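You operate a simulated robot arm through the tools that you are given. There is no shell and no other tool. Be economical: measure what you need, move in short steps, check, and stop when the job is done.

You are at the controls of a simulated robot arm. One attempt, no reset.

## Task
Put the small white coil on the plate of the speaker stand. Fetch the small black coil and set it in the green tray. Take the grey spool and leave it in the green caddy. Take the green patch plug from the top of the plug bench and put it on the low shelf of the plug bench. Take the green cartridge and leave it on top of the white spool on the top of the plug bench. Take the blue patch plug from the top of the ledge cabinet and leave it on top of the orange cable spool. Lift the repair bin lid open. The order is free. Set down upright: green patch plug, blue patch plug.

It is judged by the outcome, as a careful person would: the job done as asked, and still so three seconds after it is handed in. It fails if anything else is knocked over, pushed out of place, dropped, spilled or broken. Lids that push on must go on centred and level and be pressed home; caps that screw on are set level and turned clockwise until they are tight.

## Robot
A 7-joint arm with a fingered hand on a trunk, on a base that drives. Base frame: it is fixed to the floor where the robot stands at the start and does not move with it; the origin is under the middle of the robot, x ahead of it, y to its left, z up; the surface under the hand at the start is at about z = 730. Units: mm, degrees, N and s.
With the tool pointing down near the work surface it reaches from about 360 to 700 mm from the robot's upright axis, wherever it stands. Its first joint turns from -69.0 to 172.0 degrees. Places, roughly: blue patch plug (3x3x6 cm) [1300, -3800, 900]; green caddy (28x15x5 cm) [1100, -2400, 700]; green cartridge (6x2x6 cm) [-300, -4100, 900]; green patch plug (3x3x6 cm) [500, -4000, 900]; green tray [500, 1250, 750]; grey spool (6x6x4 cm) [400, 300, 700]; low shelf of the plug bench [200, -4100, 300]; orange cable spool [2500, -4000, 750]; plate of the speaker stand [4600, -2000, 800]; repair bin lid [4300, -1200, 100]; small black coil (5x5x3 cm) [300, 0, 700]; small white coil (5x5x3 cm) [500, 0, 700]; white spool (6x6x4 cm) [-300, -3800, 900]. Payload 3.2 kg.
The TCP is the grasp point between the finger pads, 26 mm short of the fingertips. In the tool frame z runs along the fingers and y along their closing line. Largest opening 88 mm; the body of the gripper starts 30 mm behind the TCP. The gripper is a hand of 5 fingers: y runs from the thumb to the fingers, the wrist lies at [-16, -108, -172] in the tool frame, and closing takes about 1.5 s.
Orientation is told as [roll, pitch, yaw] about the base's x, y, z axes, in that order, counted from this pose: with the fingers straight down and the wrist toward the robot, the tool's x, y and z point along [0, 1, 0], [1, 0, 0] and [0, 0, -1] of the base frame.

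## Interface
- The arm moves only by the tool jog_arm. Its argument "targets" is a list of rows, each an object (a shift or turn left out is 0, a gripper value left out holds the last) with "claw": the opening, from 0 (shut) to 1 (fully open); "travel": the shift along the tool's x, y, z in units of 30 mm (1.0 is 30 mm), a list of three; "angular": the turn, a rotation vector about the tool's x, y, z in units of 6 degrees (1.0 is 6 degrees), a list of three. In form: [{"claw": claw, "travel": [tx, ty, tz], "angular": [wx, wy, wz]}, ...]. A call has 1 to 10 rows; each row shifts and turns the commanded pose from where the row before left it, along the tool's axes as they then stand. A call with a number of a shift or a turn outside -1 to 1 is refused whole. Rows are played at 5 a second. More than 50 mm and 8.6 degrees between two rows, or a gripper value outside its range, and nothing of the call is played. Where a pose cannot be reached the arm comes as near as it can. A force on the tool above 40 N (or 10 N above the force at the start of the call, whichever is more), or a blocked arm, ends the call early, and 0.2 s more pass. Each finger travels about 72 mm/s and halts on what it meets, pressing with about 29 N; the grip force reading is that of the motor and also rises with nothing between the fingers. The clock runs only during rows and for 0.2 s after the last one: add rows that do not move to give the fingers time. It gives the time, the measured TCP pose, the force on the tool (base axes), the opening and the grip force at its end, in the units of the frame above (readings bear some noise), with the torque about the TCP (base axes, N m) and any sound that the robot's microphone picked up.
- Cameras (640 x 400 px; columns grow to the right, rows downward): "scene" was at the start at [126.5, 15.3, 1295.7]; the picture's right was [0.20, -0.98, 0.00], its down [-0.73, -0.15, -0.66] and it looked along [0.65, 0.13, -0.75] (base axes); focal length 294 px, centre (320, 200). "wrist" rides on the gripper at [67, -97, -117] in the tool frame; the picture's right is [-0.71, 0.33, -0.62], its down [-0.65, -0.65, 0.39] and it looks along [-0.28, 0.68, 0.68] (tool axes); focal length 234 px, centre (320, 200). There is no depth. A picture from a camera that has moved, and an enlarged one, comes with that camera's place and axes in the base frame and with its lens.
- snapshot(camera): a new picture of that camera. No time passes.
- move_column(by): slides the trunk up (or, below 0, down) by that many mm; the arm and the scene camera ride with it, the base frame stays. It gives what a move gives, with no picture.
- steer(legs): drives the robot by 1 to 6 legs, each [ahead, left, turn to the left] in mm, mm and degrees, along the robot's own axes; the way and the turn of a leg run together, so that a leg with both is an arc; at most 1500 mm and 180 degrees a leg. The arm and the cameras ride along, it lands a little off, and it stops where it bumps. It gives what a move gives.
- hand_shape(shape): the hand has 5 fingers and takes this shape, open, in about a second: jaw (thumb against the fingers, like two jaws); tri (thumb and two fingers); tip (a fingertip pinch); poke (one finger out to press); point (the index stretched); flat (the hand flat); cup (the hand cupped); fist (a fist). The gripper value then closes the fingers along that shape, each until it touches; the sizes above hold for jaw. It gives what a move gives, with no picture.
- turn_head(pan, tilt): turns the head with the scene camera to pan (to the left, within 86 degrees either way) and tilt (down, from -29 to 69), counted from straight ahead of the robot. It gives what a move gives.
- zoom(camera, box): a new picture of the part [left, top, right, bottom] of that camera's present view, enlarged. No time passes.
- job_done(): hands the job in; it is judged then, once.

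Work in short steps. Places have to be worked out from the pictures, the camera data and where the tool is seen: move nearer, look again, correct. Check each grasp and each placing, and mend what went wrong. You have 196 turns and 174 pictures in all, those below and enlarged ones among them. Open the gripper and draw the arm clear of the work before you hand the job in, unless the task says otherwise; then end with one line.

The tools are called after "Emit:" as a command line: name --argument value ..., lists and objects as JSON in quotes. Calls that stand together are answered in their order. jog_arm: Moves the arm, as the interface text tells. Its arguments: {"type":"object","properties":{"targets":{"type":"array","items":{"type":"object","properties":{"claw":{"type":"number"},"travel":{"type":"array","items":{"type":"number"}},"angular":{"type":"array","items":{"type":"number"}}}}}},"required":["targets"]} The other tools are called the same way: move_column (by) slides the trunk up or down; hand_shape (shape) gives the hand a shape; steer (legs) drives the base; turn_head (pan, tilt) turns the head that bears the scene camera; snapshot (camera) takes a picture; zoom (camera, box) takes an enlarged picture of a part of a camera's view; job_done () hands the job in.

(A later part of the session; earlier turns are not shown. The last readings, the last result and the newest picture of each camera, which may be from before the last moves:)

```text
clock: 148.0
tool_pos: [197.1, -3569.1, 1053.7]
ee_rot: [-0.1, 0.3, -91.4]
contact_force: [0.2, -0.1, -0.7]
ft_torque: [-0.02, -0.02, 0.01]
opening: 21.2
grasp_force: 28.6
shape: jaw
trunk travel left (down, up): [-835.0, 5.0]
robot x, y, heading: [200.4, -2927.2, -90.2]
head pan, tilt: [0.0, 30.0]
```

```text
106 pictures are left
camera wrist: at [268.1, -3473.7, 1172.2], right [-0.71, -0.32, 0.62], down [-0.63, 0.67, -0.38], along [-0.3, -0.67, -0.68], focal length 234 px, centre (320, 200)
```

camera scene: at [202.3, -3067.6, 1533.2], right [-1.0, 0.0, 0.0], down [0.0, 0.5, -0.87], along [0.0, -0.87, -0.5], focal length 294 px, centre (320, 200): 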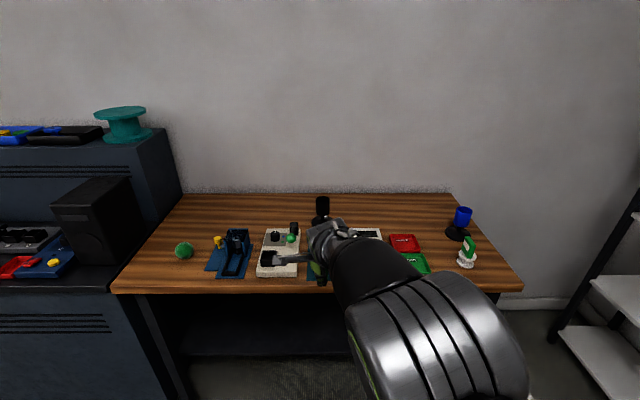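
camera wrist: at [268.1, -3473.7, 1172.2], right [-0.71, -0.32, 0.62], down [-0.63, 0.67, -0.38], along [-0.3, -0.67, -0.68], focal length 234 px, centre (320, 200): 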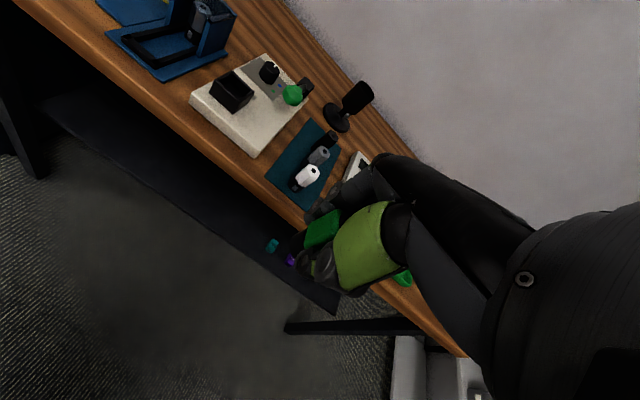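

The trunk takes at most 400 mm a step. The hand is 128 mm clear of the bench edge, so I lower in two steps.

Emit:
move_column --by -400

Emit:
move_column --by -90

Emit:
turn_head --pan 0 --tilt 25

Emit:
snapshot --camera "scene"

Emit:
snapshot --camera "wrist"

```text
clock: 151.8
tool_pos: [198.8, -3567.7, 654.2]
ee_rot: [0.0, 0.3, -91.5]
contact_force: [0.6, 0.3, -0.7]
ft_torque: [0.0, 0.02, -0.03]
opening: 21.0
grasp_force: 29.3
shape: jaw
trunk travel left (down, up): [-435.0, 405.0]
robot x, y, heading: [201.9, -2925.9, -90.1]
head pan, tilt: [0.0, 30.0]
```

```text
clock: 153.1
tool_pos: [198.5, -3569.0, 565.5]
ee_rot: [0.0, 0.3, -91.5]
contact_force: [0.3, 0.1, 0.3]
ft_torque: [0.0, 0.0, -0.01]
opening: 21.3
grasp_force: 29.1
shape: jaw
trunk travel left (down, up): [-345.0, 495.0]
robot x, y, heading: [202.6, -2924.8, -90.3]
head pan, tilt: [0.0, 30.0]
```

```text
clock: 153.7
tool_pos: [197.9, -3570.0, 565.8]
ee_rot: [-0.1, 0.3, -91.4]
contact_force: [-0.1, -0.5, 0.4]
ft_torque: [0.0, 0.0, -0.02]
opening: 21.3
grasp_force: 29.3
shape: jaw
trunk travel left (down, up): [-345.0, 495.0]
robot x, y, heading: [200.8, -2925.2, -90.2]
head pan, tilt: [0.0, 25.0]
```

```text
105 pictures are left
camera scene: at [202.8, -3069.2, 1051.2], right [-1.0, 0.0, 0.0], down [0.0, 0.42, -0.91], along [0.0, -0.91, -0.42], focal length 294 px, centre (320, 200)
```

scene: 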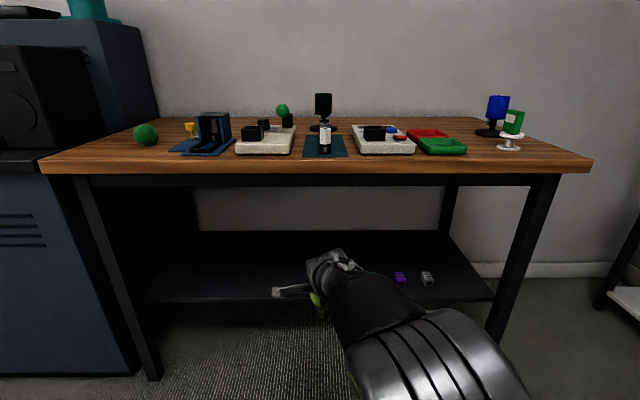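

```text
104 pictures are left
camera wrist: at [268.5, -3473.6, 682.3], right [-0.71, -0.32, 0.62], down [-0.63, 0.67, -0.38], along [-0.3, -0.67, -0.68], focal length 234 px, centre (320, 200)
```

wrist: 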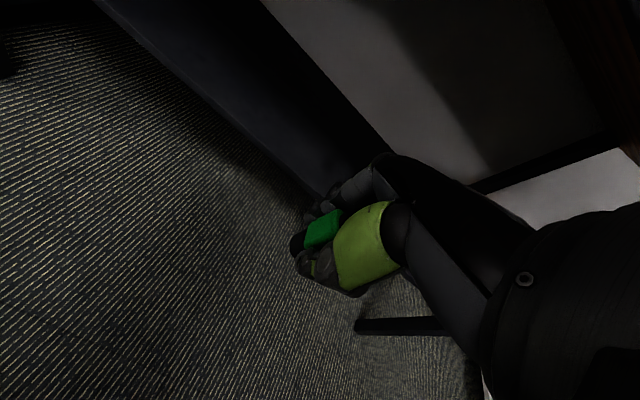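

The shelf is at about z 310–340 with its front edge at y≈-3838. I lower the trunk another 115, then drive in so the plug is above the shelf at about (200,-3925).

Emit:
move_column --by -115

Emit:
steer --legs '[[355, 0, 0]]'

Emit:
snapshot --camera "scene"

Emit:
snapshot --camera "wrist"

```text
clock: 155.2
tool_pos: [198.8, -3569.1, 449.6]
ee_rot: [-0.1, 0.2, -91.4]
contact_force: [0.1, -0.3, -0.6]
ft_torque: [0.0, 0.0, -0.02]
opening: 21.0
grasp_force: 29.4
shape: jaw
trunk travel left (down, up): [-230.0, 610.0]
robot x, y, heading: [202.7, -2927.6, -90.2]
head pan, tilt: [0.0, 25.0]
```

```text
clock: 157.5
tool_pos: [203.0, -3925.8, 448.6]
ee_rot: [-0.1, 0.3, -91.1]
contact_force: [0.5, -0.5, -0.3]
ft_torque: [0.0, -0.02, -0.02]
opening: 21.1
grasp_force: 29.0
shape: jaw
trunk travel left (down, up): [-230.0, 610.0]
robot x, y, heading: [204.9, -3282.7, -89.8]
head pan, tilt: [0.0, 25.0]
```

```text
103 pictures are left
camera scene: at [203.5, -3426.3, 936.2], right [-1.0, 0.0, 0.0], down [0.0, 0.42, -0.91], along [0.0, -0.91, -0.42], focal length 294 px, centre (320, 200)
```

scene: 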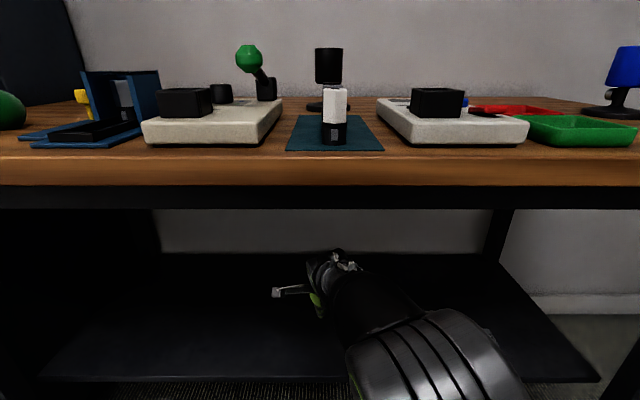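

```text
102 pictures are left
camera wrist: at [271.7, -3830.2, 567.2], right [-0.71, -0.32, 0.62], down [-0.64, 0.67, -0.38], along [-0.29, -0.67, -0.68], focal length 234 px, centre (320, 200)
```

wrist: 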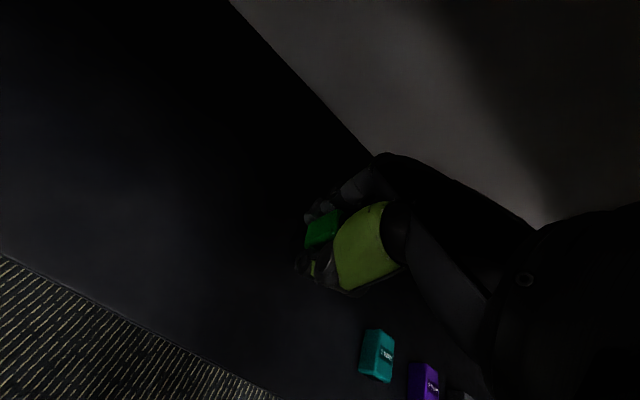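

The hand is over the shelf, 80 mm inside its edge and clear of the other plugs. I lower by the trunk, then feel for the shelf.

Emit:
move_column --by -70

Emit:
jog_arm --targets '[{"travel": [0, 0, 0.15]}, {"travel": [0, 0, 0.12]}, {"travel": [0, 0, 0.12]}, {}]'

```text
clock: 158.6
tool_pos: [201.0, -3926.2, 379.1]
ee_rot: [-0.1, 0.1, -91.0]
contact_force: [-0.4, -0.4, -1.4]
ft_torque: [0.0, -0.01, 0.03]
opening: 21.1
grasp_force: 29.3
shape: jaw
trunk travel left (down, up): [-160.0, 680.0]
robot x, y, heading: [200.7, -3281.6, -90.0]
head pan, tilt: [0.0, 25.0]
```

```text
clock: 159.6
tool_pos: [202.9, -3925.9, 368.1]
ee_rot: [-0.1, 0.2, -91.0]
contact_force: [0.0, -0.2, -0.4]
ft_torque: [-0.03, -0.03, 0.0]
opening: 21.2
grasp_force: 28.6
shape: jaw
trunk travel left (down, up): [-160.0, 680.0]
robot x, y, heading: [206.3, -3282.1, -89.9]
head pan, tilt: [0.0, 25.0]
```

Emit:
jog_arm --targets '[{"travel": [0, 0, 0.12]}, {"travel": [0, 0, 0.12]}, {"travel": [0, 0, 0.12]}, {}]'

```text
clock: 160.6
tool_pos: [201.8, -3925.6, 357.2]
ee_rot: [-0.2, 0.3, -91.1]
contact_force: [0.9, -0.6, -1.1]
ft_torque: [-0.02, 0.02, -0.01]
opening: 21.0
grasp_force: 29.4
shape: jaw
trunk travel left (down, up): [-160.0, 680.0]
robot x, y, heading: [202.2, -3283.3, -89.8]
head pan, tilt: [0.0, 25.0]
```

Still free. I keep stepping down.

Emit:
jog_arm --targets '[{"travel": [0, 0, 0.12]}, {"travel": [0, 0, 0.12]}, {"travel": [0, 0, 0.12]}, {}]'

Emit:
zoom --camera "wrist" --box '[220, 150, 440, 390]'

```text
clock: 161.6
tool_pos: [203.7, -3926.8, 355.2]
ee_rot: [0.0, -0.5, -91.0]
contact_force: [0.6, 2.5, 30.6]
ft_torque: [0.03, 0.0, -0.05]
opening: 22.1
grasp_force: 29.0
shape: jaw
trunk travel left (down, up): [-160.0, 680.0]
robot x, y, heading: [206.1, -3279.3, -89.6]
head pan, tilt: [0.0, 25.0]
```

```text
1.67 times, centred on (330, 270) of wrist
camera zoom: at [271.9, -3828.4, 470.7], right [-0.71, -0.31, 0.63], down [-0.64, 0.66, -0.4], along [-0.29, -0.68, -0.67], focal length 390 px, centre (303, 83)
```

zoom: 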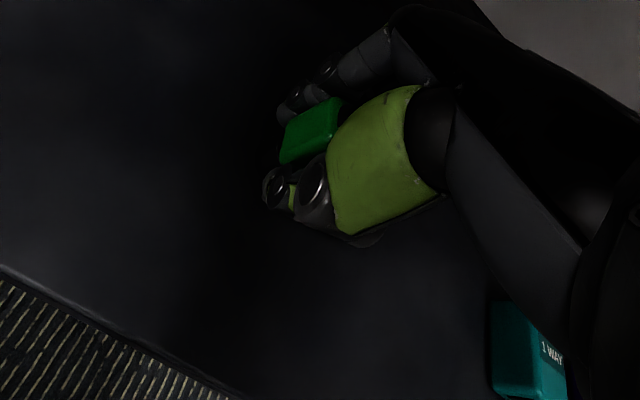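

The plug is on the shelf at about 30 N. I ease off, then open.

Emit:
jog_arm --targets '[{"travel": [0, 0, -0.22]}, {}]'

Emit:
jog_arm --targets '[{"claw": 0.4}, {"claw": 0.55}, {"claw": 0.68}, {}, {}]'

Emit:
zoom --camera "wrist" --box '[220, 150, 440, 390]'

```text
clock: 162.2
tool_pos: [202.0, -3924.9, 355.2]
ee_rot: [-0.1, 0.1, -91.0]
contact_force: [0.9, -4.6, 15.5]
ft_torque: [-0.19, -0.03, 0.0]
opening: 22.3
grasp_force: 28.5
shape: jaw
trunk travel left (down, up): [-160.0, 680.0]
robot x, y, heading: [203.9, -3285.4, -89.8]
head pan, tilt: [0.0, 25.0]
```

```text
clock: 163.4
tool_pos: [201.5, -3925.7, 353.0]
ee_rot: [-0.1, 0.3, -91.0]
contact_force: [-0.2, 0.1, 0.2]
ft_torque: [0.02, -0.01, 0.01]
opening: 59.6
grasp_force: 0.0
shape: jaw
trunk travel left (down, up): [-160.0, 680.0]
robot x, y, heading: [202.7, -3283.5, -90.1]
head pan, tilt: [0.0, 25.0]
```

```text
1.67 times, centred on (330, 270) of wrist
camera zoom: at [271.6, -3829.6, 470.8], right [-0.71, -0.32, 0.62], down [-0.64, 0.67, -0.38], along [-0.29, -0.67, -0.68], focal length 390 px, centre (303, 83)
```

zoom: 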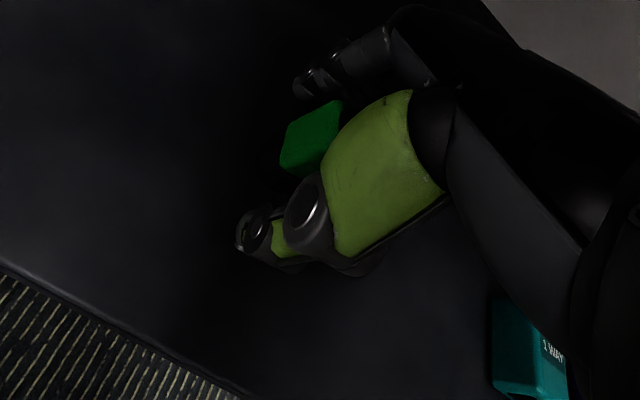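

The plug stands free. I rise by the trunk, then back out and check.

Emit:
move_column --by 100

Emit:
steer --legs '[[-400, 0, 0]]'

Emit:
snapshot --camera "scene"

```text
clock: 164.7
tool_pos: [201.6, -3924.7, 452.6]
ee_rot: [-0.1, 0.2, -91.0]
contact_force: [-0.2, -0.1, -0.2]
ft_torque: [-0.01, 0.0, -0.01]
opening: 59.5
grasp_force: 0.0
shape: jaw
trunk travel left (down, up): [-260.0, 580.0]
robot x, y, heading: [203.1, -3284.8, -89.9]
head pan, tilt: [0.0, 25.0]
```

```text
clock: 167.2
tool_pos: [198.2, -3529.0, 454.2]
ee_rot: [-0.1, 0.3, -91.4]
contact_force: [-0.2, -0.2, 0.6]
ft_torque: [0.03, 0.03, -0.01]
opening: 59.3
grasp_force: 0.1
shape: jaw
trunk travel left (down, up): [-260.0, 580.0]
robot x, y, heading: [199.9, -2886.2, -90.0]
head pan, tilt: [0.0, 25.0]
```

```text
99 pictures are left
camera scene: at [202.8, -3029.7, 966.2], right [-1.0, 0.0, 0.0], down [0.0, 0.42, -0.91], along [0.0, -0.91, -0.42], focal length 294 px, centre (320, 200)
```

scene: 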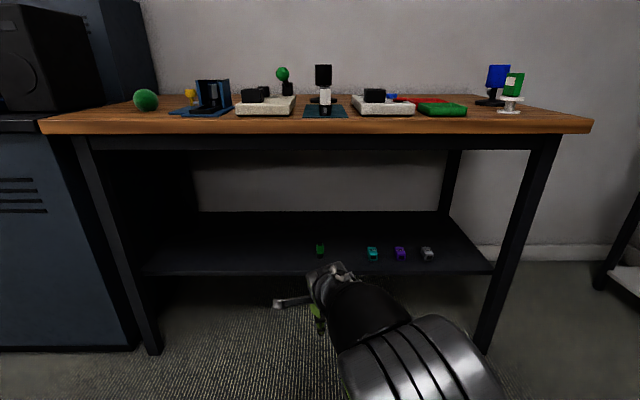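

The green plug stands upright on the low shelf. I raise the trunk and drive left to the ledge cabinet.

Emit:
move_column --by 400

Emit:
move_column --by 175

Emit:
steer --legs '[[0, 950, 0]]'

Emit:
snapshot --camera "scene"

```text
clock: 171.0
tool_pos: [198.4, -3529.9, 853.7]
ee_rot: [-0.1, 0.3, -91.3]
contact_force: [0.7, -0.7, 0.1]
ft_torque: [-0.01, -0.01, -0.04]
opening: 59.1
grasp_force: 0.0
shape: jaw
trunk travel left (down, up): [-660.0, 180.0]
robot x, y, heading: [202.3, -2888.0, -90.2]
head pan, tilt: [0.0, 25.0]
```

```text
clock: 173.0
tool_pos: [198.1, -3529.0, 1028.2]
ee_rot: [-0.1, 0.4, -91.3]
contact_force: [0.8, -0.1, 0.0]
ft_torque: [0.03, -0.02, 0.03]
opening: 59.4
grasp_force: 0.0
shape: jaw
trunk travel left (down, up): [-835.0, 5.0]
robot x, y, heading: [203.6, -2886.8, -90.4]
head pan, tilt: [0.0, 25.0]
```

```text
clock: 177.9
tool_pos: [1143.8, -3531.8, 1029.1]
ee_rot: [-0.1, 0.3, -91.2]
contact_force: [-0.2, -0.2, 0.3]
ft_torque: [0.0, -0.01, 0.0]
opening: 59.2
grasp_force: 0.1
shape: jaw
trunk travel left (down, up): [-835.0, 5.0]
robot x, y, heading: [1146.3, -2888.3, -90.2]
head pan, tilt: [0.0, 25.0]
```

```text
98 pictures are left
camera scene: at [1147.0, -3032.4, 1541.2], right [-1.0, 0.0, 0.0], down [0.0, 0.42, -0.91], along [0.0, -0.91, -0.42], focal length 294 px, centre (320, 200)
```

scene: 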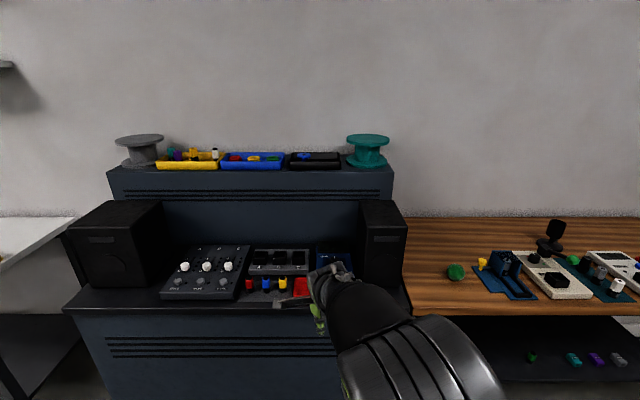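

The row of plugs on the cabinet ledge (red, blue, yellow) matches the hint. I zoom in.

Emit:
zoom --camera "scene" --box '[140, 230, 360, 330]'

Emit:
zoom --camera "scene" --box '[100, 120, 400, 180]'

```text
2.91 times, centred on (250, 280) of scene
camera zoom: at [1147.0, -3032.4, 1541.2], right [-1.0, 0.0, 0.0], down [0.0, 0.42, -0.91], along [0.0, -0.91, -0.42], focal length 856 px, centre (524, -33)
```

zoom: 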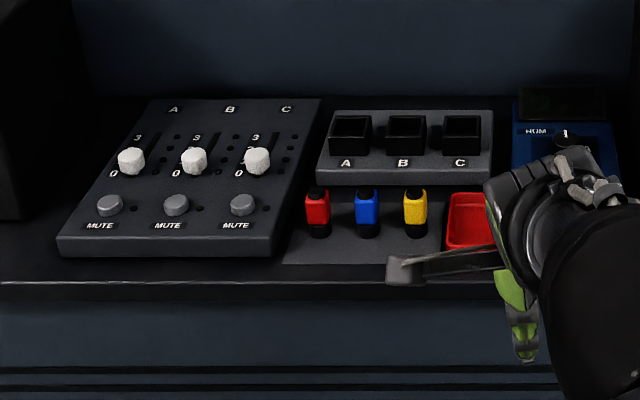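

```text
2.13 times, centred on (250, 150) of scene
camera zoom: at [1147.0, -3032.4, 1541.2], right [-1.0, 0.0, 0.0], down [0.0, 0.42, -0.91], along [0.0, -0.91, -0.42], focal length 628 px, centre (469, 307)
```

zoom: 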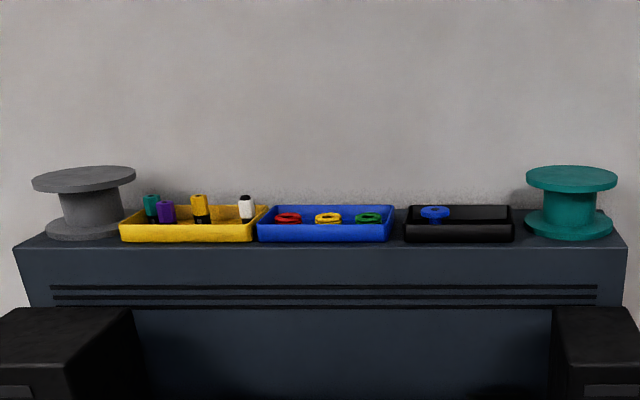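

The plugs are only about 52 mm apart, so four fingers abreast might touch neighbours. I try the three-finger shape and look at it.

Emit:
hand_shape --shape "tri"

Emit:
snapshot --camera "wrist"

Emit:
zoom --camera "scene" --box '[270, 230, 390, 350]'

```text
clock: 178.8
tool_pos: [1142.8, -3532.1, 1028.6]
ee_rot: [0.0, 0.3, -91.4]
contact_force: [-0.1, 0.0, 0.5]
ft_torque: [0.0, 0.0, 0.02]
opening: 87.8
grasp_force: 0.1
shape: tri
trunk travel left (down, up): [-835.0, 5.0]
robot x, y, heading: [1150.5, -2891.8, -90.2]
head pan, tilt: [0.0, 25.0]
```

```text
95 pictures are left
camera wrist: at [1213.1, -3436.3, 1145.9], right [-0.71, -0.32, 0.62], down [-0.64, 0.67, -0.38], along [-0.3, -0.67, -0.68], focal length 234 px, centre (320, 200)
```

wrist: 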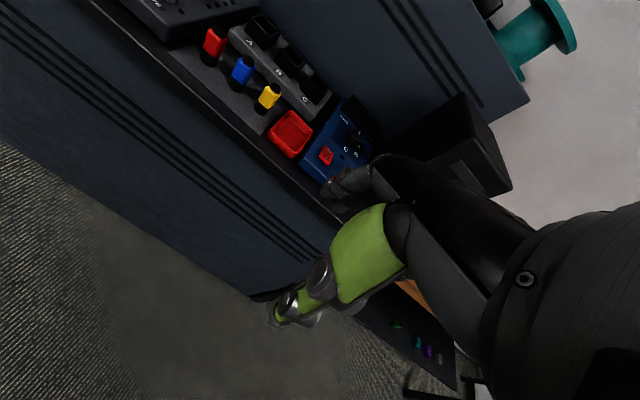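

```text
3.33 times, centred on (330, 290) of scene
camera zoom: at [1146.9, -3032.4, 1541.2], right [-1.0, 0.0, 0.0], down [0.0, 0.42, -0.91], along [0.0, -0.91, -0.42], focal length 981 px, centre (287, -100)
```

zoom: 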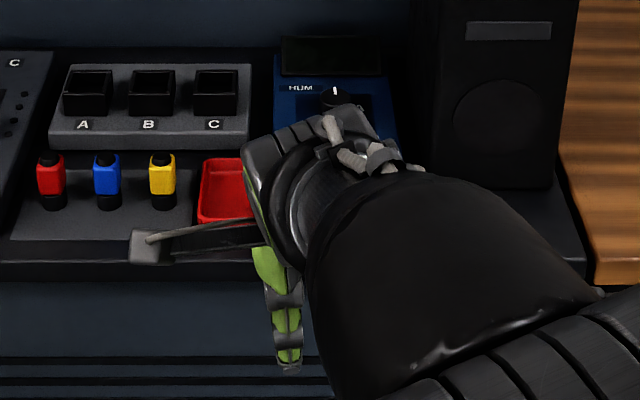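

The thumb lines up with the TCP in x. Blue plug estimate is (1330,-3820±20). I drive nearer and re-measure.

Emit:
steer --legs '[[200, 190, 0]]'

Emit:
snapshot --camera "wrist"

Emit:
snapshot --camera "scene"

```text
clock: 180.8
tool_pos: [1333.4, -3731.6, 1028.5]
ee_rot: [-0.2, 0.3, -91.2]
contact_force: [-0.7, -0.2, -0.3]
ft_torque: [0.02, 0.0, -0.03]
opening: 87.6
grasp_force: 0.1
shape: tri
trunk travel left (down, up): [-835.0, 5.0]
robot x, y, heading: [1336.0, -3092.9, -90.1]
head pan, tilt: [0.0, 25.0]
```

```text
93 pictures are left
camera wrist: at [1402.7, -3635.6, 1146.1], right [-0.71, -0.32, 0.62], down [-0.63, 0.67, -0.38], along [-0.3, -0.67, -0.68], focal length 234 px, centre (320, 200)
```

wrist: 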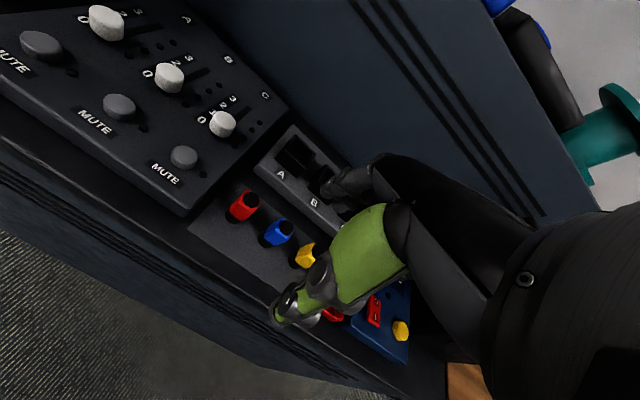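

```text
92 pictures are left
camera scene: at [1337.0, -3231.5, 1541.3], right [-1.0, 0.0, 0.0], down [0.0, 0.42, -0.91], along [0.0, -0.91, -0.42], focal length 294 px, centre (320, 200)
```

scene: 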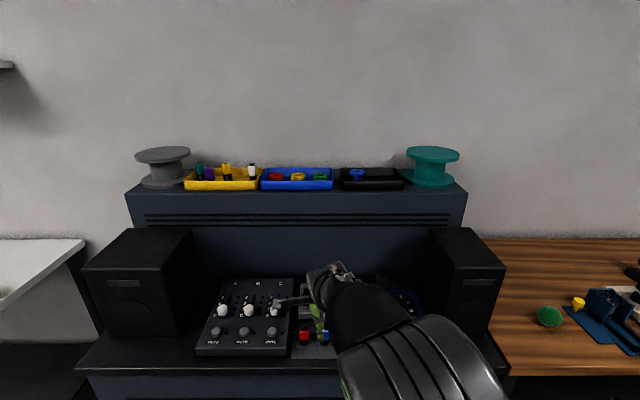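

Two wrist views give the plug at (1319,-3790), base z≈862. I move over it and lower to z≈960 with a partial opening.

Emit:
jog_arm --targets '[{"claw": 0.7, "travel": [-0.22, 1, 0]}, {"travel": [-0.22, 0.95, 0]}, {"travel": [0, 0, 1]}, {"travel": [0, 0, 1]}, {}]'

Emit:
snapshot --camera "wrist"

```text
clock: 181.9
tool_pos: [1318.4, -3788.4, 970.0]
ee_rot: [-0.2, 0.3, -91.4]
contact_force: [0.4, -0.3, 0.3]
ft_torque: [-0.01, 0.02, 0.01]
opening: 62.3
grasp_force: 0.1
shape: tri
trunk travel left (down, up): [-835.0, 5.0]
robot x, y, heading: [1337.9, -3090.7, -90.2]
head pan, tilt: [0.0, 25.0]
```

```text
91 pictures are left
camera wrist: at [1388.4, -3693.4, 1086.3], right [-0.71, -0.32, 0.62], down [-0.63, 0.67, -0.38], along [-0.3, -0.67, -0.68], focal length 234 px, centre (320, 200)
```

wrist: 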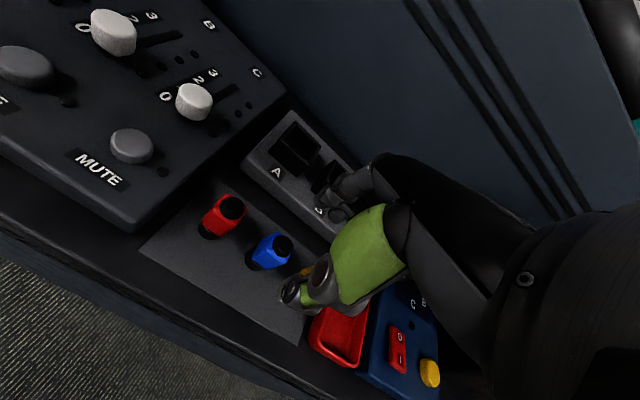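

Plug is at about x 1325. I shift 7 mm and descend toward z≈893.

Emit:
jog_arm --targets '[{"travel": [0.22, 0, 0.8]}, {"travel": [0, 0, 0.8]}, {}]'

Emit:
zoom --camera "wrist" --box '[200, 150, 400, 350]'

```text
clock: 182.8
tool_pos: [1325.1, -3789.0, 919.4]
ee_rot: [-0.2, 0.2, -91.4]
contact_force: [-0.1, 0.3, -0.2]
ft_torque: [-0.02, -0.03, 0.02]
opening: 61.9
grasp_force: 0.1
shape: tri
trunk travel left (down, up): [-835.0, 5.0]
robot x, y, heading: [1338.6, -3089.7, -90.2]
head pan, tilt: [0.0, 25.0]
```

```text
2.00 times, centred on (300, 250) of wrist
camera zoom: at [1395.2, -3693.9, 1036.6], right [-0.71, -0.32, 0.62], down [-0.63, 0.67, -0.38], along [-0.3, -0.67, -0.68], focal length 468 px, centre (360, 100)
```

zoom: 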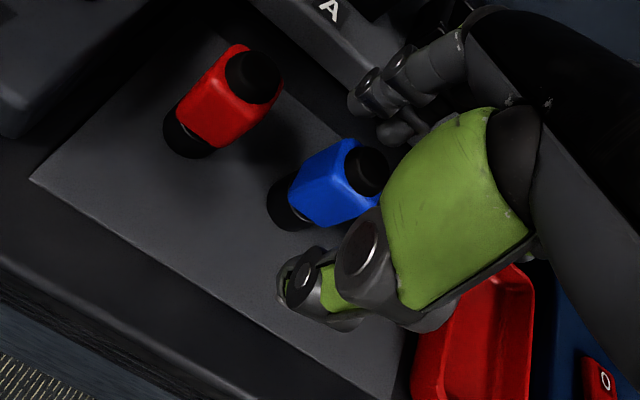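

Well centred. I descend to z≈891 and close.

Emit:
jog_arm --targets '[{"travel": [0, 0, 0.6]}, {"travel": [0, 0, 0.33]}, {}, {"claw": 0}, {}, {}, {}, {}, {}, {}]'

Emit:
zoom --camera "wrist" --box '[200, 150, 400, 350]'

```text
clock: 184.9
tool_pos: [1321.7, -3785.7, 894.3]
ee_rot: [-0.1, 0.0, -91.3]
contact_force: [0.2, -2.5, 9.8]
ft_torque: [-0.08, 0.52, 0.12]
opening: 21.6
grasp_force: 29.5
shape: tri
out of reach, approached as far as the arm can: row 1
trunk travel left (down, up): [-835.0, 5.0]
robot x, y, heading: [1338.5, -3087.8, -90.6]
head pan, tilt: [0.0, 25.0]
```

```text
2.00 times, centred on (300, 250) of wrist
camera zoom: at [1392.4, -3689.0, 1011.0], right [-0.71, -0.32, 0.63], down [-0.63, 0.67, -0.39], along [-0.3, -0.67, -0.68], focal length 468 px, centre (360, 100)
```

zoom: 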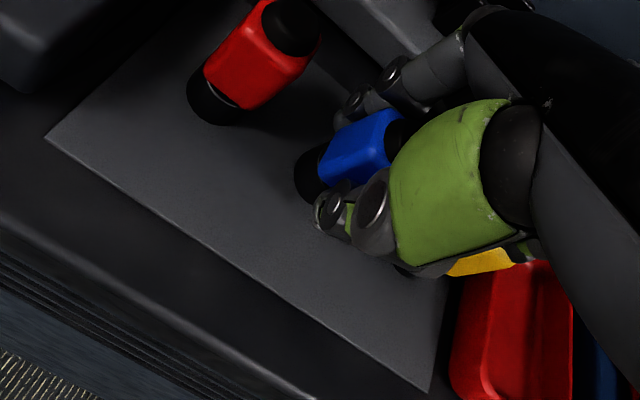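

The torque shows a knuckle resting on the yellow plug's top (53 mm to -x). I lift straight up gently and check.

Emit:
jog_arm --targets '[{"travel": [0, 0, -0.5]}, {"travel": [0, 0, -0.5]}, {"travel": [0, 0, -1]}, {"travel": [0, 0, -1]}, {}]'

Emit:
snapshot --camera "wrist"

```text
clock: 186.2
tool_pos: [1322.8, -3785.7, 983.1]
ee_rot: [-0.1, 0.3, -91.2]
contact_force: [0.5, 1.0, -0.8]
ft_torque: [0.01, -0.02, 0.0]
opening: 21.7
grasp_force: 29.3
shape: tri
trunk travel left (down, up): [-835.0, 5.0]
robot x, y, heading: [1336.4, -3088.9, -90.4]
head pan, tilt: [0.0, 25.0]
```

```text
88 pictures are left
camera wrist: at [1392.6, -3690.5, 1101.0], right [-0.71, -0.32, 0.62], down [-0.63, 0.67, -0.38], along [-0.3, -0.67, -0.68], focal length 234 px, centre (320, 200)
```

wrist: 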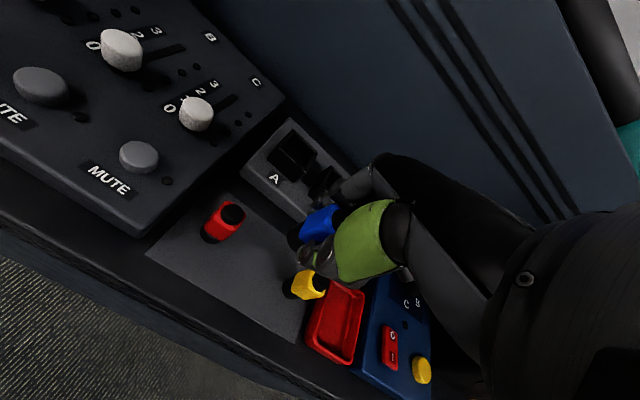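

The yellow plug still stands where it was, and the blue plug is held. I back off and drive left toward the orange cable spool.

Emit:
steer --legs '[[-120, 0, 0], [0, 1050, 0]]'

Emit:
turn_head --pan 5 --tilt 30

Emit:
snapshot --camera "scene"

```text
clock: 192.4
tool_pos: [2373.2, -3679.0, 982.4]
ee_rot: [-0.2, 0.2, -92.0]
contact_force: [0.6, 0.1, -0.7]
ft_torque: [0.0, 0.01, -0.02]
opening: 21.6
grasp_force: 29.0
shape: tri
trunk travel left (down, up): [-835.0, 5.0]
robot x, y, heading: [2394.8, -2978.4, -91.0]
head pan, tilt: [0.0, 25.0]
```

```text
clock: 193.1
tool_pos: [2372.9, -3679.2, 983.4]
ee_rot: [0.0, 0.3, -92.0]
contact_force: [0.7, 0.5, -0.2]
ft_torque: [0.01, 0.01, 0.01]
opening: 21.6
grasp_force: 29.2
shape: tri
trunk travel left (down, up): [-835.0, 5.0]
robot x, y, heading: [2399.1, -2981.0, -90.9]
head pan, tilt: [5.0, 30.0]
```

```text
87 pictures are left
camera scene: at [2402.9, -3123.6, 1533.3], right [-1.0, -0.07, 0.0], down [-0.04, 0.5, -0.87], along [0.06, -0.86, -0.5], focal length 294 px, centre (320, 200)
```

scene: 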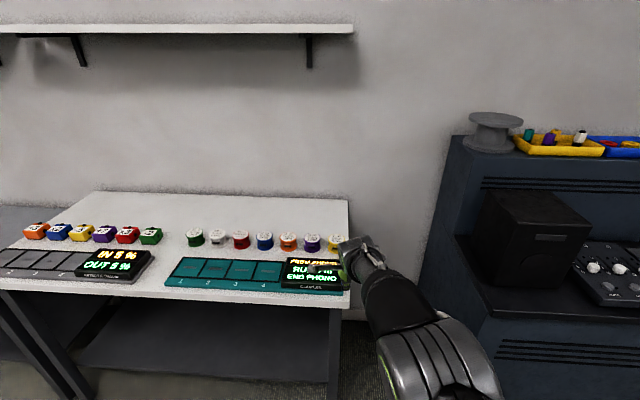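

A row of small cable spools is visible. I zoom in to identify the orange one.

Emit:
zoom --camera "scene" --box '[160, 200, 380, 310]'

Emit:
zoom --camera "scene" --box '[0, 200, 180, 300]'

Emit:
snapshot --camera "wrist"

```text
2.91 times, centred on (270, 255) of scene
camera zoom: at [2402.9, -3123.6, 1533.3], right [-1.0, -0.07, 0.0], down [-0.04, 0.5, -0.87], along [0.06, -0.86, -0.5], focal length 856 px, centre (466, 40)
```

zoom: 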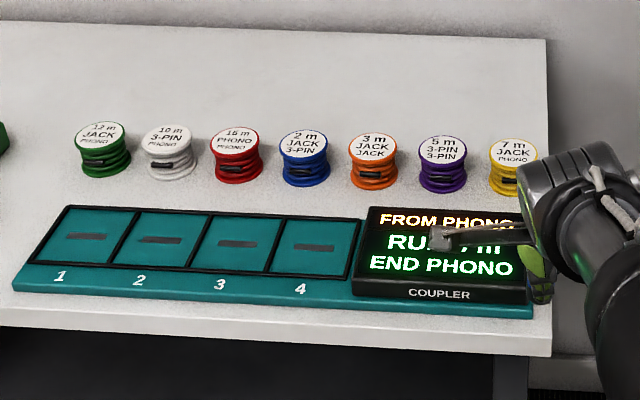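

```text
3.56 times, centred on (90, 250) of scene
camera zoom: at [2402.9, -3123.6, 1533.3], right [-1.0, -0.07, 0.0], down [-0.04, 0.5, -0.87], along [0.06, -0.86, -0.5], focal length 1046 px, centre (1138, 22)
```

zoom: 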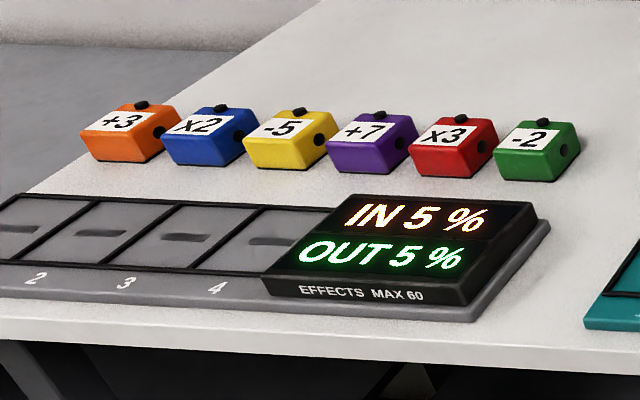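

```text
84 pictures are left
camera wrist: at [2444.6, -3584.3, 1101.0], right [-0.72, -0.31, 0.62], down [-0.63, 0.68, -0.38], along [-0.3, -0.67, -0.68], focal length 234 px, centre (320, 200)
```

wrist: 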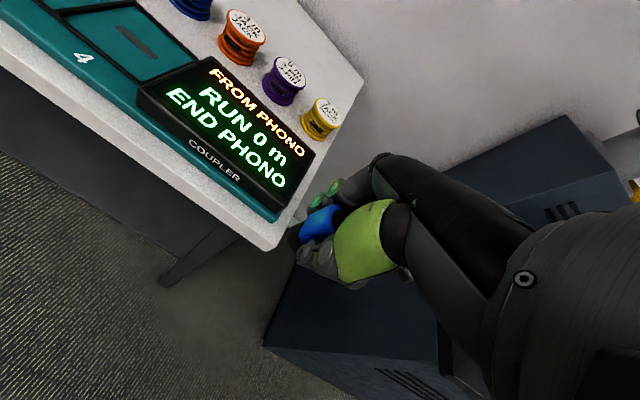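

The orange spool is fifth in the row. I move left to line up with it and measure from two views.

Emit:
steer --legs '[[0, 195, 0.9]]'

Emit:
snapshot --camera "wrist"

Emit:
turn_head --pan 0 --tilt 40

Emit:
snapshot --camera "scene"

```text
clock: 194.7
tool_pos: [2578.4, -3680.9, 983.0]
ee_rot: [-0.1, 0.4, -91.1]
contact_force: [1.3, 0.6, -0.3]
ft_torque: [0.01, 0.0, -0.01]
opening: 21.7
grasp_force: 29.1
shape: tri
trunk travel left (down, up): [-835.0, 5.0]
robot x, y, heading: [2591.9, -2978.6, -89.9]
head pan, tilt: [5.0, 30.0]
```

```text
83 pictures are left
camera wrist: at [2648.4, -3585.0, 1100.9], right [-0.71, -0.32, 0.62], down [-0.64, 0.67, -0.38], along [-0.29, -0.67, -0.68], focal length 234 px, centre (320, 200)
```

wrist: 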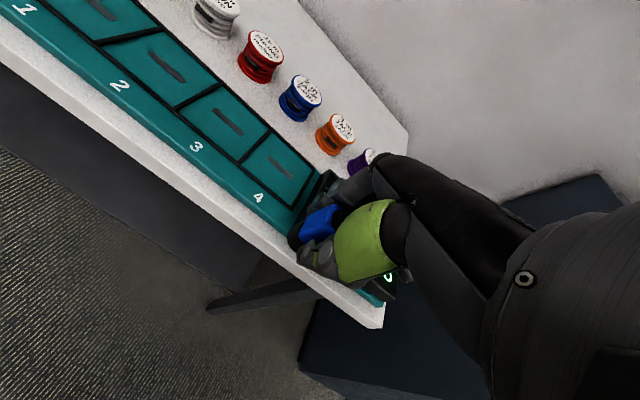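

```text
clock: 195.4
tool_pos: [2579.7, -3681.0, 984.4]
ee_rot: [-0.1, 0.3, -91.1]
contact_force: [-0.3, -0.3, -1.1]
ft_torque: [-0.01, 0.0, 0.03]
opening: 21.6
grasp_force: 29.2
shape: tri
trunk travel left (down, up): [-835.0, 5.0]
robot x, y, heading: [2589.9, -2987.4, -90.0]
head pan, tilt: [0.0, 40.0]
```

```text
82 pictures are left
camera scene: at [2591.9, -3119.9, 1517.9], right [-1.0, 0.0, 0.0], down [0.0, 0.64, -0.77], along [0.0, -0.77, -0.64], focal length 294 px, centre (320, 200)
```

scene: 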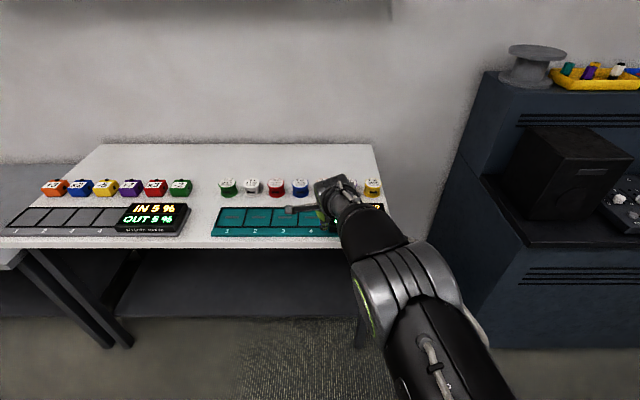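

The spool top is at about (2585,-3971,888) from two wrist views. I retract the arm a little for reach, then drive in.

Emit:
jog_arm --targets '[{"travel": [0, -1, 0]}, {"travel": [0, -0.9, 0]}]'

Emit:
steer --legs '[[330, 0, 0]]'

Emit:
snapshot --camera "wrist"

Emit:
snapshot --camera "scene"

```text
clock: 196.0
tool_pos: [2579.1, -3623.3, 982.5]
ee_rot: [-0.1, 0.2, -91.1]
contact_force: [0.2, -0.1, -1.3]
ft_torque: [-0.01, 0.01, 0.01]
opening: 21.5
grasp_force: 29.0
shape: tri
trunk travel left (down, up): [-835.0, 5.0]
robot x, y, heading: [2591.5, -2986.8, -89.8]
head pan, tilt: [0.0, 40.0]
```

```text
clock: 198.2
tool_pos: [2577.3, -3951.9, 984.1]
ee_rot: [0.0, 0.4, -91.2]
contact_force: [0.8, 0.3, -1.3]
ft_torque: [0.04, -0.01, 0.04]
opening: 21.7
grasp_force: 29.4
shape: tri
trunk travel left (down, up): [-835.0, 5.0]
robot x, y, heading: [2592.3, -3312.1, -90.1]
head pan, tilt: [0.0, 40.0]
```

```text
81 pictures are left
camera wrist: at [2647.7, -3856.6, 1100.2], right [-0.71, -0.32, 0.62], down [-0.64, 0.67, -0.38], along [-0.3, -0.67, -0.68], focal length 234 px, centre (320, 200)
```

wrist: 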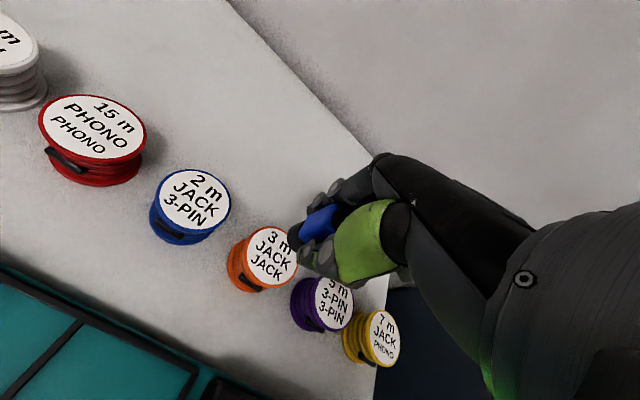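

```text
80 pictures are left
camera scene: at [2591.3, -3449.0, 1517.9], right [-1.0, 0.0, 0.0], down [0.0, 0.64, -0.77], along [0.0, -0.77, -0.64], focal length 294 px, centre (320, 200)
```

scene: 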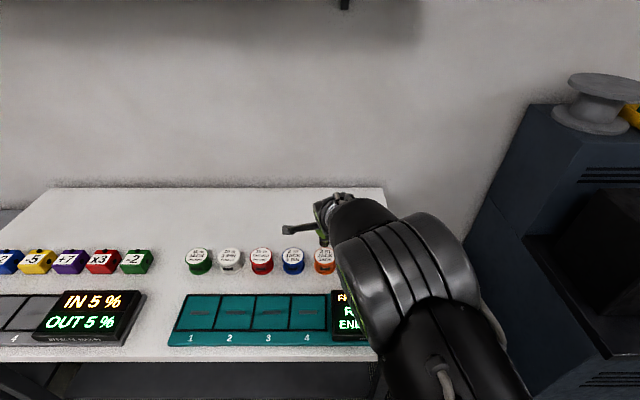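

Estimates converge on a spool top of (2579,-3962), z≈892. I correct by a few mm and lower to just above.

Emit:
jog_arm --targets '[{"travel": [-0.07, 0.3, 0.5]}, {"travel": [0, 0, 0.7]}, {}]'

Emit:
zoom --camera "wrist" --box '[200, 150, 400, 350]'

Emit:
zoom --camera "scene" --box '[270, 190, 370, 290]'

```text
clock: 198.9
tool_pos: [2575.3, -3961.8, 946.5]
ee_rot: [-0.1, 0.3, -91.2]
contact_force: [0.0, 1.1, 0.0]
ft_torque: [-0.04, -0.03, -0.02]
opening: 21.6
grasp_force: 29.2
shape: tri
trunk travel left (down, up): [-835.0, 5.0]
robot x, y, heading: [2592.7, -3317.3, -90.2]
head pan, tilt: [0.0, 40.0]
```

```text
2.00 times, centred on (300, 250) of wrist
camera zoom: at [2645.0, -3866.0, 1063.9], right [-0.71, -0.32, 0.62], down [-0.64, 0.67, -0.38], along [-0.3, -0.67, -0.68], focal length 468 px, centre (360, 100)
```

zoom: 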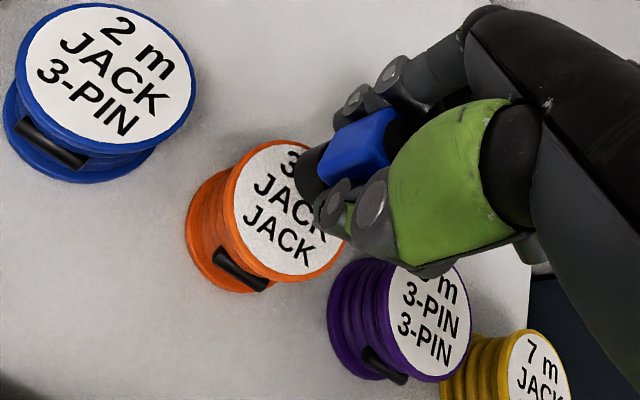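

```text
4.00 times, centred on (320, 240) of scene
camera zoom: at [2591.3, -3448.9, 1517.9], right [-1.0, 0.0, 0.0], down [0.0, 0.64, -0.77], along [0.0, -0.77, -0.64], focal length 1177 px, centre (320, 40)
```

zoom: 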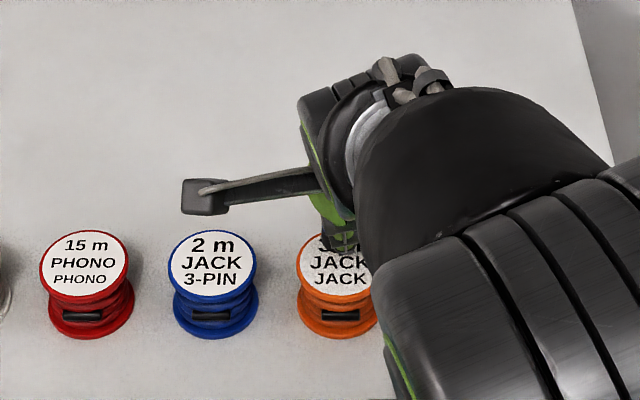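

The plug base is about 6 mm to +x of the spool centre. I correct that and lower gently.

Emit:
jog_arm --targets '[{"travel": [-0.2, 0, 0.3]}, {"travel": [0, 0, 0.15]}, {"travel": [0, 0, 0.1]}, {}]'

Emit:
zoom --camera "wrist" --box '[200, 150, 400, 350]'

```text
clock: 199.9
tool_pos: [2568.7, -3961.8, 934.7]
ee_rot: [-0.1, -0.3, -91.1]
contact_force: [-0.2, -4.6, 18.0]
ft_torque: [-0.05, 0.0, 0.02]
opening: 22.1
grasp_force: 28.9
shape: tri
trunk travel left (down, up): [-835.0, 5.0]
robot x, y, heading: [2594.1, -3315.6, -89.8]
head pan, tilt: [0.0, 40.0]
```

```text
2.00 times, centred on (300, 250) of wrist
camera zoom: at [2638.7, -3864.6, 1051.4], right [-0.71, -0.31, 0.63], down [-0.64, 0.67, -0.39], along [-0.29, -0.68, -0.67], focal length 468 px, centre (360, 100)
```

zoom: 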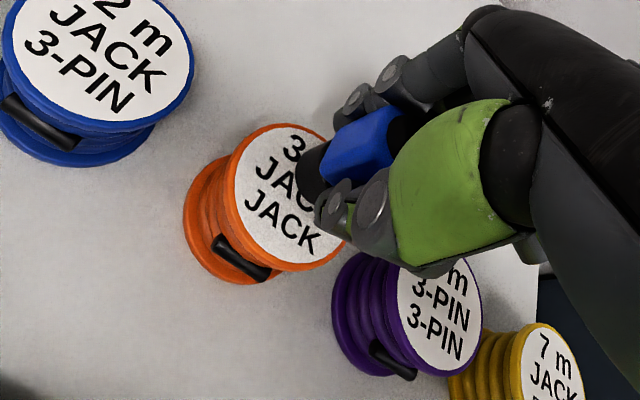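

Contact came at z≈935, so the spool top is nearer 902. By that the plug sits about 14 mm too far back and 7 mm to -x. I lift, correct and look again.

Emit:
jog_arm --targets '[{"travel": [0, 0, -0.5]}, {"travel": [0.23, -0.43, 0]}, {}]'

Emit:
zoom --camera "wrist" --box '[220, 170, 360, 310]'

Emit:
zoom --camera "scene" --box '[290, 220, 360, 290]'

```text
clock: 200.8
tool_pos: [2576.7, -3947.8, 943.2]
ee_rot: [-0.1, 0.4, -91.1]
contact_force: [-0.1, -0.7, -0.2]
ft_torque: [0.02, 0.03, -0.01]
opening: 21.8
grasp_force: 29.3
shape: tri
trunk travel left (down, up): [-835.0, 5.0]
robot x, y, heading: [2589.7, -3313.7, -90.0]
head pan, tilt: [0.0, 40.0]
```

```text
2.86 times, centred on (290, 240) of wrist
camera zoom: at [2646.8, -3852.8, 1061.1], right [-0.71, -0.32, 0.62], down [-0.64, 0.67, -0.38], along [-0.3, -0.67, -0.68], focal length 669 px, centre (406, 86)
```

zoom: 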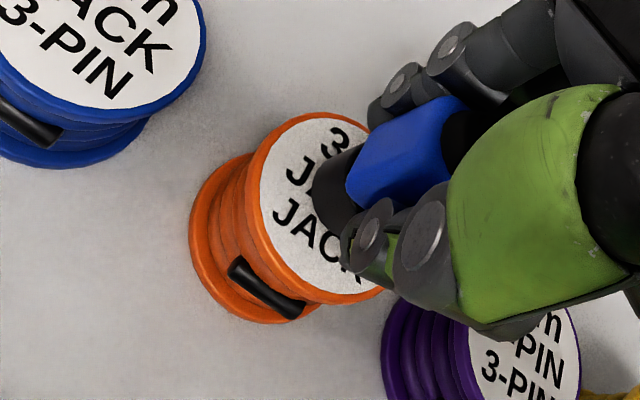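

```text
5.71 times, centred on (325, 255) of scene
camera zoom: at [2590.7, -3450.2, 1517.8], right [-1.0, 0.0, 0.0], down [0.0, 0.64, -0.77], along [0.0, -0.77, -0.64], focal length 1682 px, centre (291, -114)
```

zoom: 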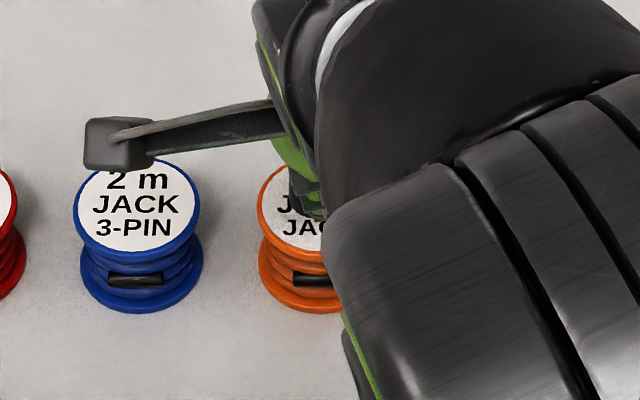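

Now the plug projects to within about 3 mm of the spool's centre. I lower onto it gently.

Emit:
jog_arm --targets '[{"travel": [0, 0, 0.15]}, {"travel": [0, 0, 0.1]}, {"travel": [0, 0, 0.06]}, {}]'

Emit:
zoom --camera "wrist" --box '[220, 170, 360, 310]'

```text
clock: 201.8
tool_pos: [2576.6, -3947.4, 935.1]
ee_rot: [-0.1, 0.1, -91.2]
contact_force: [0.3, -0.4, 1.0]
ft_torque: [0.03, 0.01, -0.01]
opening: 21.8
grasp_force: 29.1
shape: tri
trunk travel left (down, up): [-835.0, 5.0]
robot x, y, heading: [2589.8, -3312.1, -90.1]
head pan, tilt: [0.0, 40.0]
```

```text
2.86 times, centred on (290, 240) of wrist
camera zoom: at [2646.5, -3852.1, 1053.1], right [-0.71, -0.32, 0.62], down [-0.64, 0.67, -0.38], along [-0.3, -0.67, -0.68], focal length 669 px, centre (406, 86)
```

zoom: 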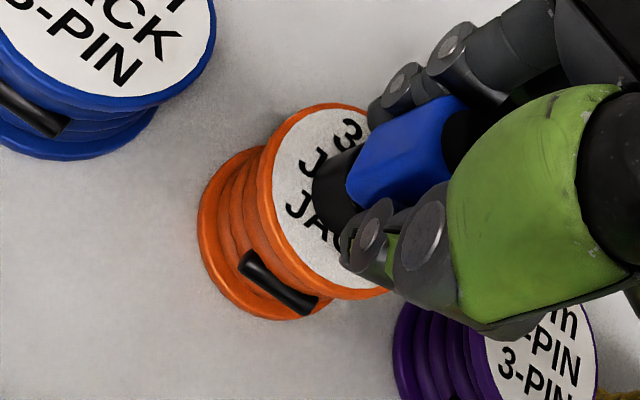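

Just touching and centred. I press 1–2 mm and release slowly.

Emit:
jog_arm --targets '[{"travel": [0, 0, 0.05]}, {}, {"claw": 0.35}, {"claw": 0.45}, {"claw": 0.6}, {"claw": 0.75}, {}, {}]'

Emit:
zoom --camera "wrist" --box '[220, 170, 360, 310]'

```text
clock: 203.6
tool_pos: [2575.6, -3948.1, 933.9]
ee_rot: [-0.2, 0.3, -91.2]
contact_force: [-0.6, 0.1, 0.0]
ft_torque: [0.0, -0.01, -0.01]
opening: 65.6
grasp_force: 0.1
shape: tri
trunk travel left (down, up): [-835.0, 5.0]
robot x, y, heading: [2591.9, -3317.0, -90.2]
head pan, tilt: [0.0, 40.0]
```

```text
2.86 times, centred on (290, 240) of wrist
camera zoom: at [2646.8, -3852.0, 1051.5], right [-0.71, -0.32, 0.62], down [-0.64, 0.67, -0.38], along [-0.3, -0.67, -0.68], focal length 669 px, centre (406, 86)
```

zoom: 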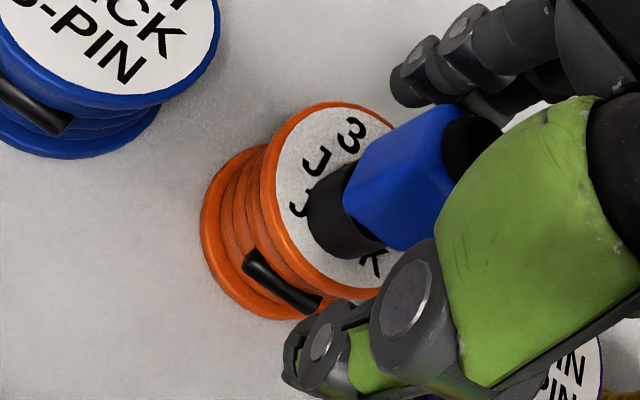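

The plug stands upright on the spool. I rise straight up and check.

Emit:
jog_arm --targets '[{"travel": [0, 0, -0.5]}, {"travel": [0, 0, -1]}, {"travel": [0, 0, -1]}, {"travel": [0, 0, -1]}, {"travel": [0, 0, -1]}, {}]'

Emit:
snapshot --camera "wrist"

```text
clock: 204.9
tool_pos: [2576.1, -3948.1, 1071.4]
ee_rot: [0.0, 0.2, -91.2]
contact_force: [-0.8, 0.2, -0.2]
ft_torque: [-0.02, 0.01, -0.02]
opening: 65.7
grasp_force: 0.0
shape: tri
trunk travel left (down, up): [-835.0, 5.0]
robot x, y, heading: [2589.0, -3314.7, -90.0]
head pan, tilt: [0.0, 40.0]
```

```text
72 pictures are left
camera wrist: at [2645.4, -3852.8, 1187.1], right [-0.71, -0.32, 0.62], down [-0.64, 0.67, -0.38], along [-0.29, -0.67, -0.68], focal length 234 px, centre (320, 200)
```

wrist: 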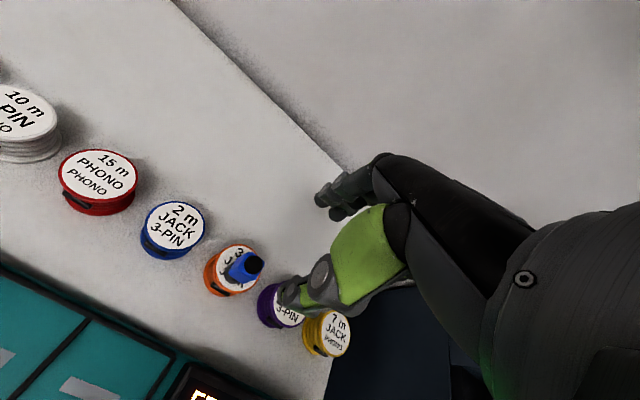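

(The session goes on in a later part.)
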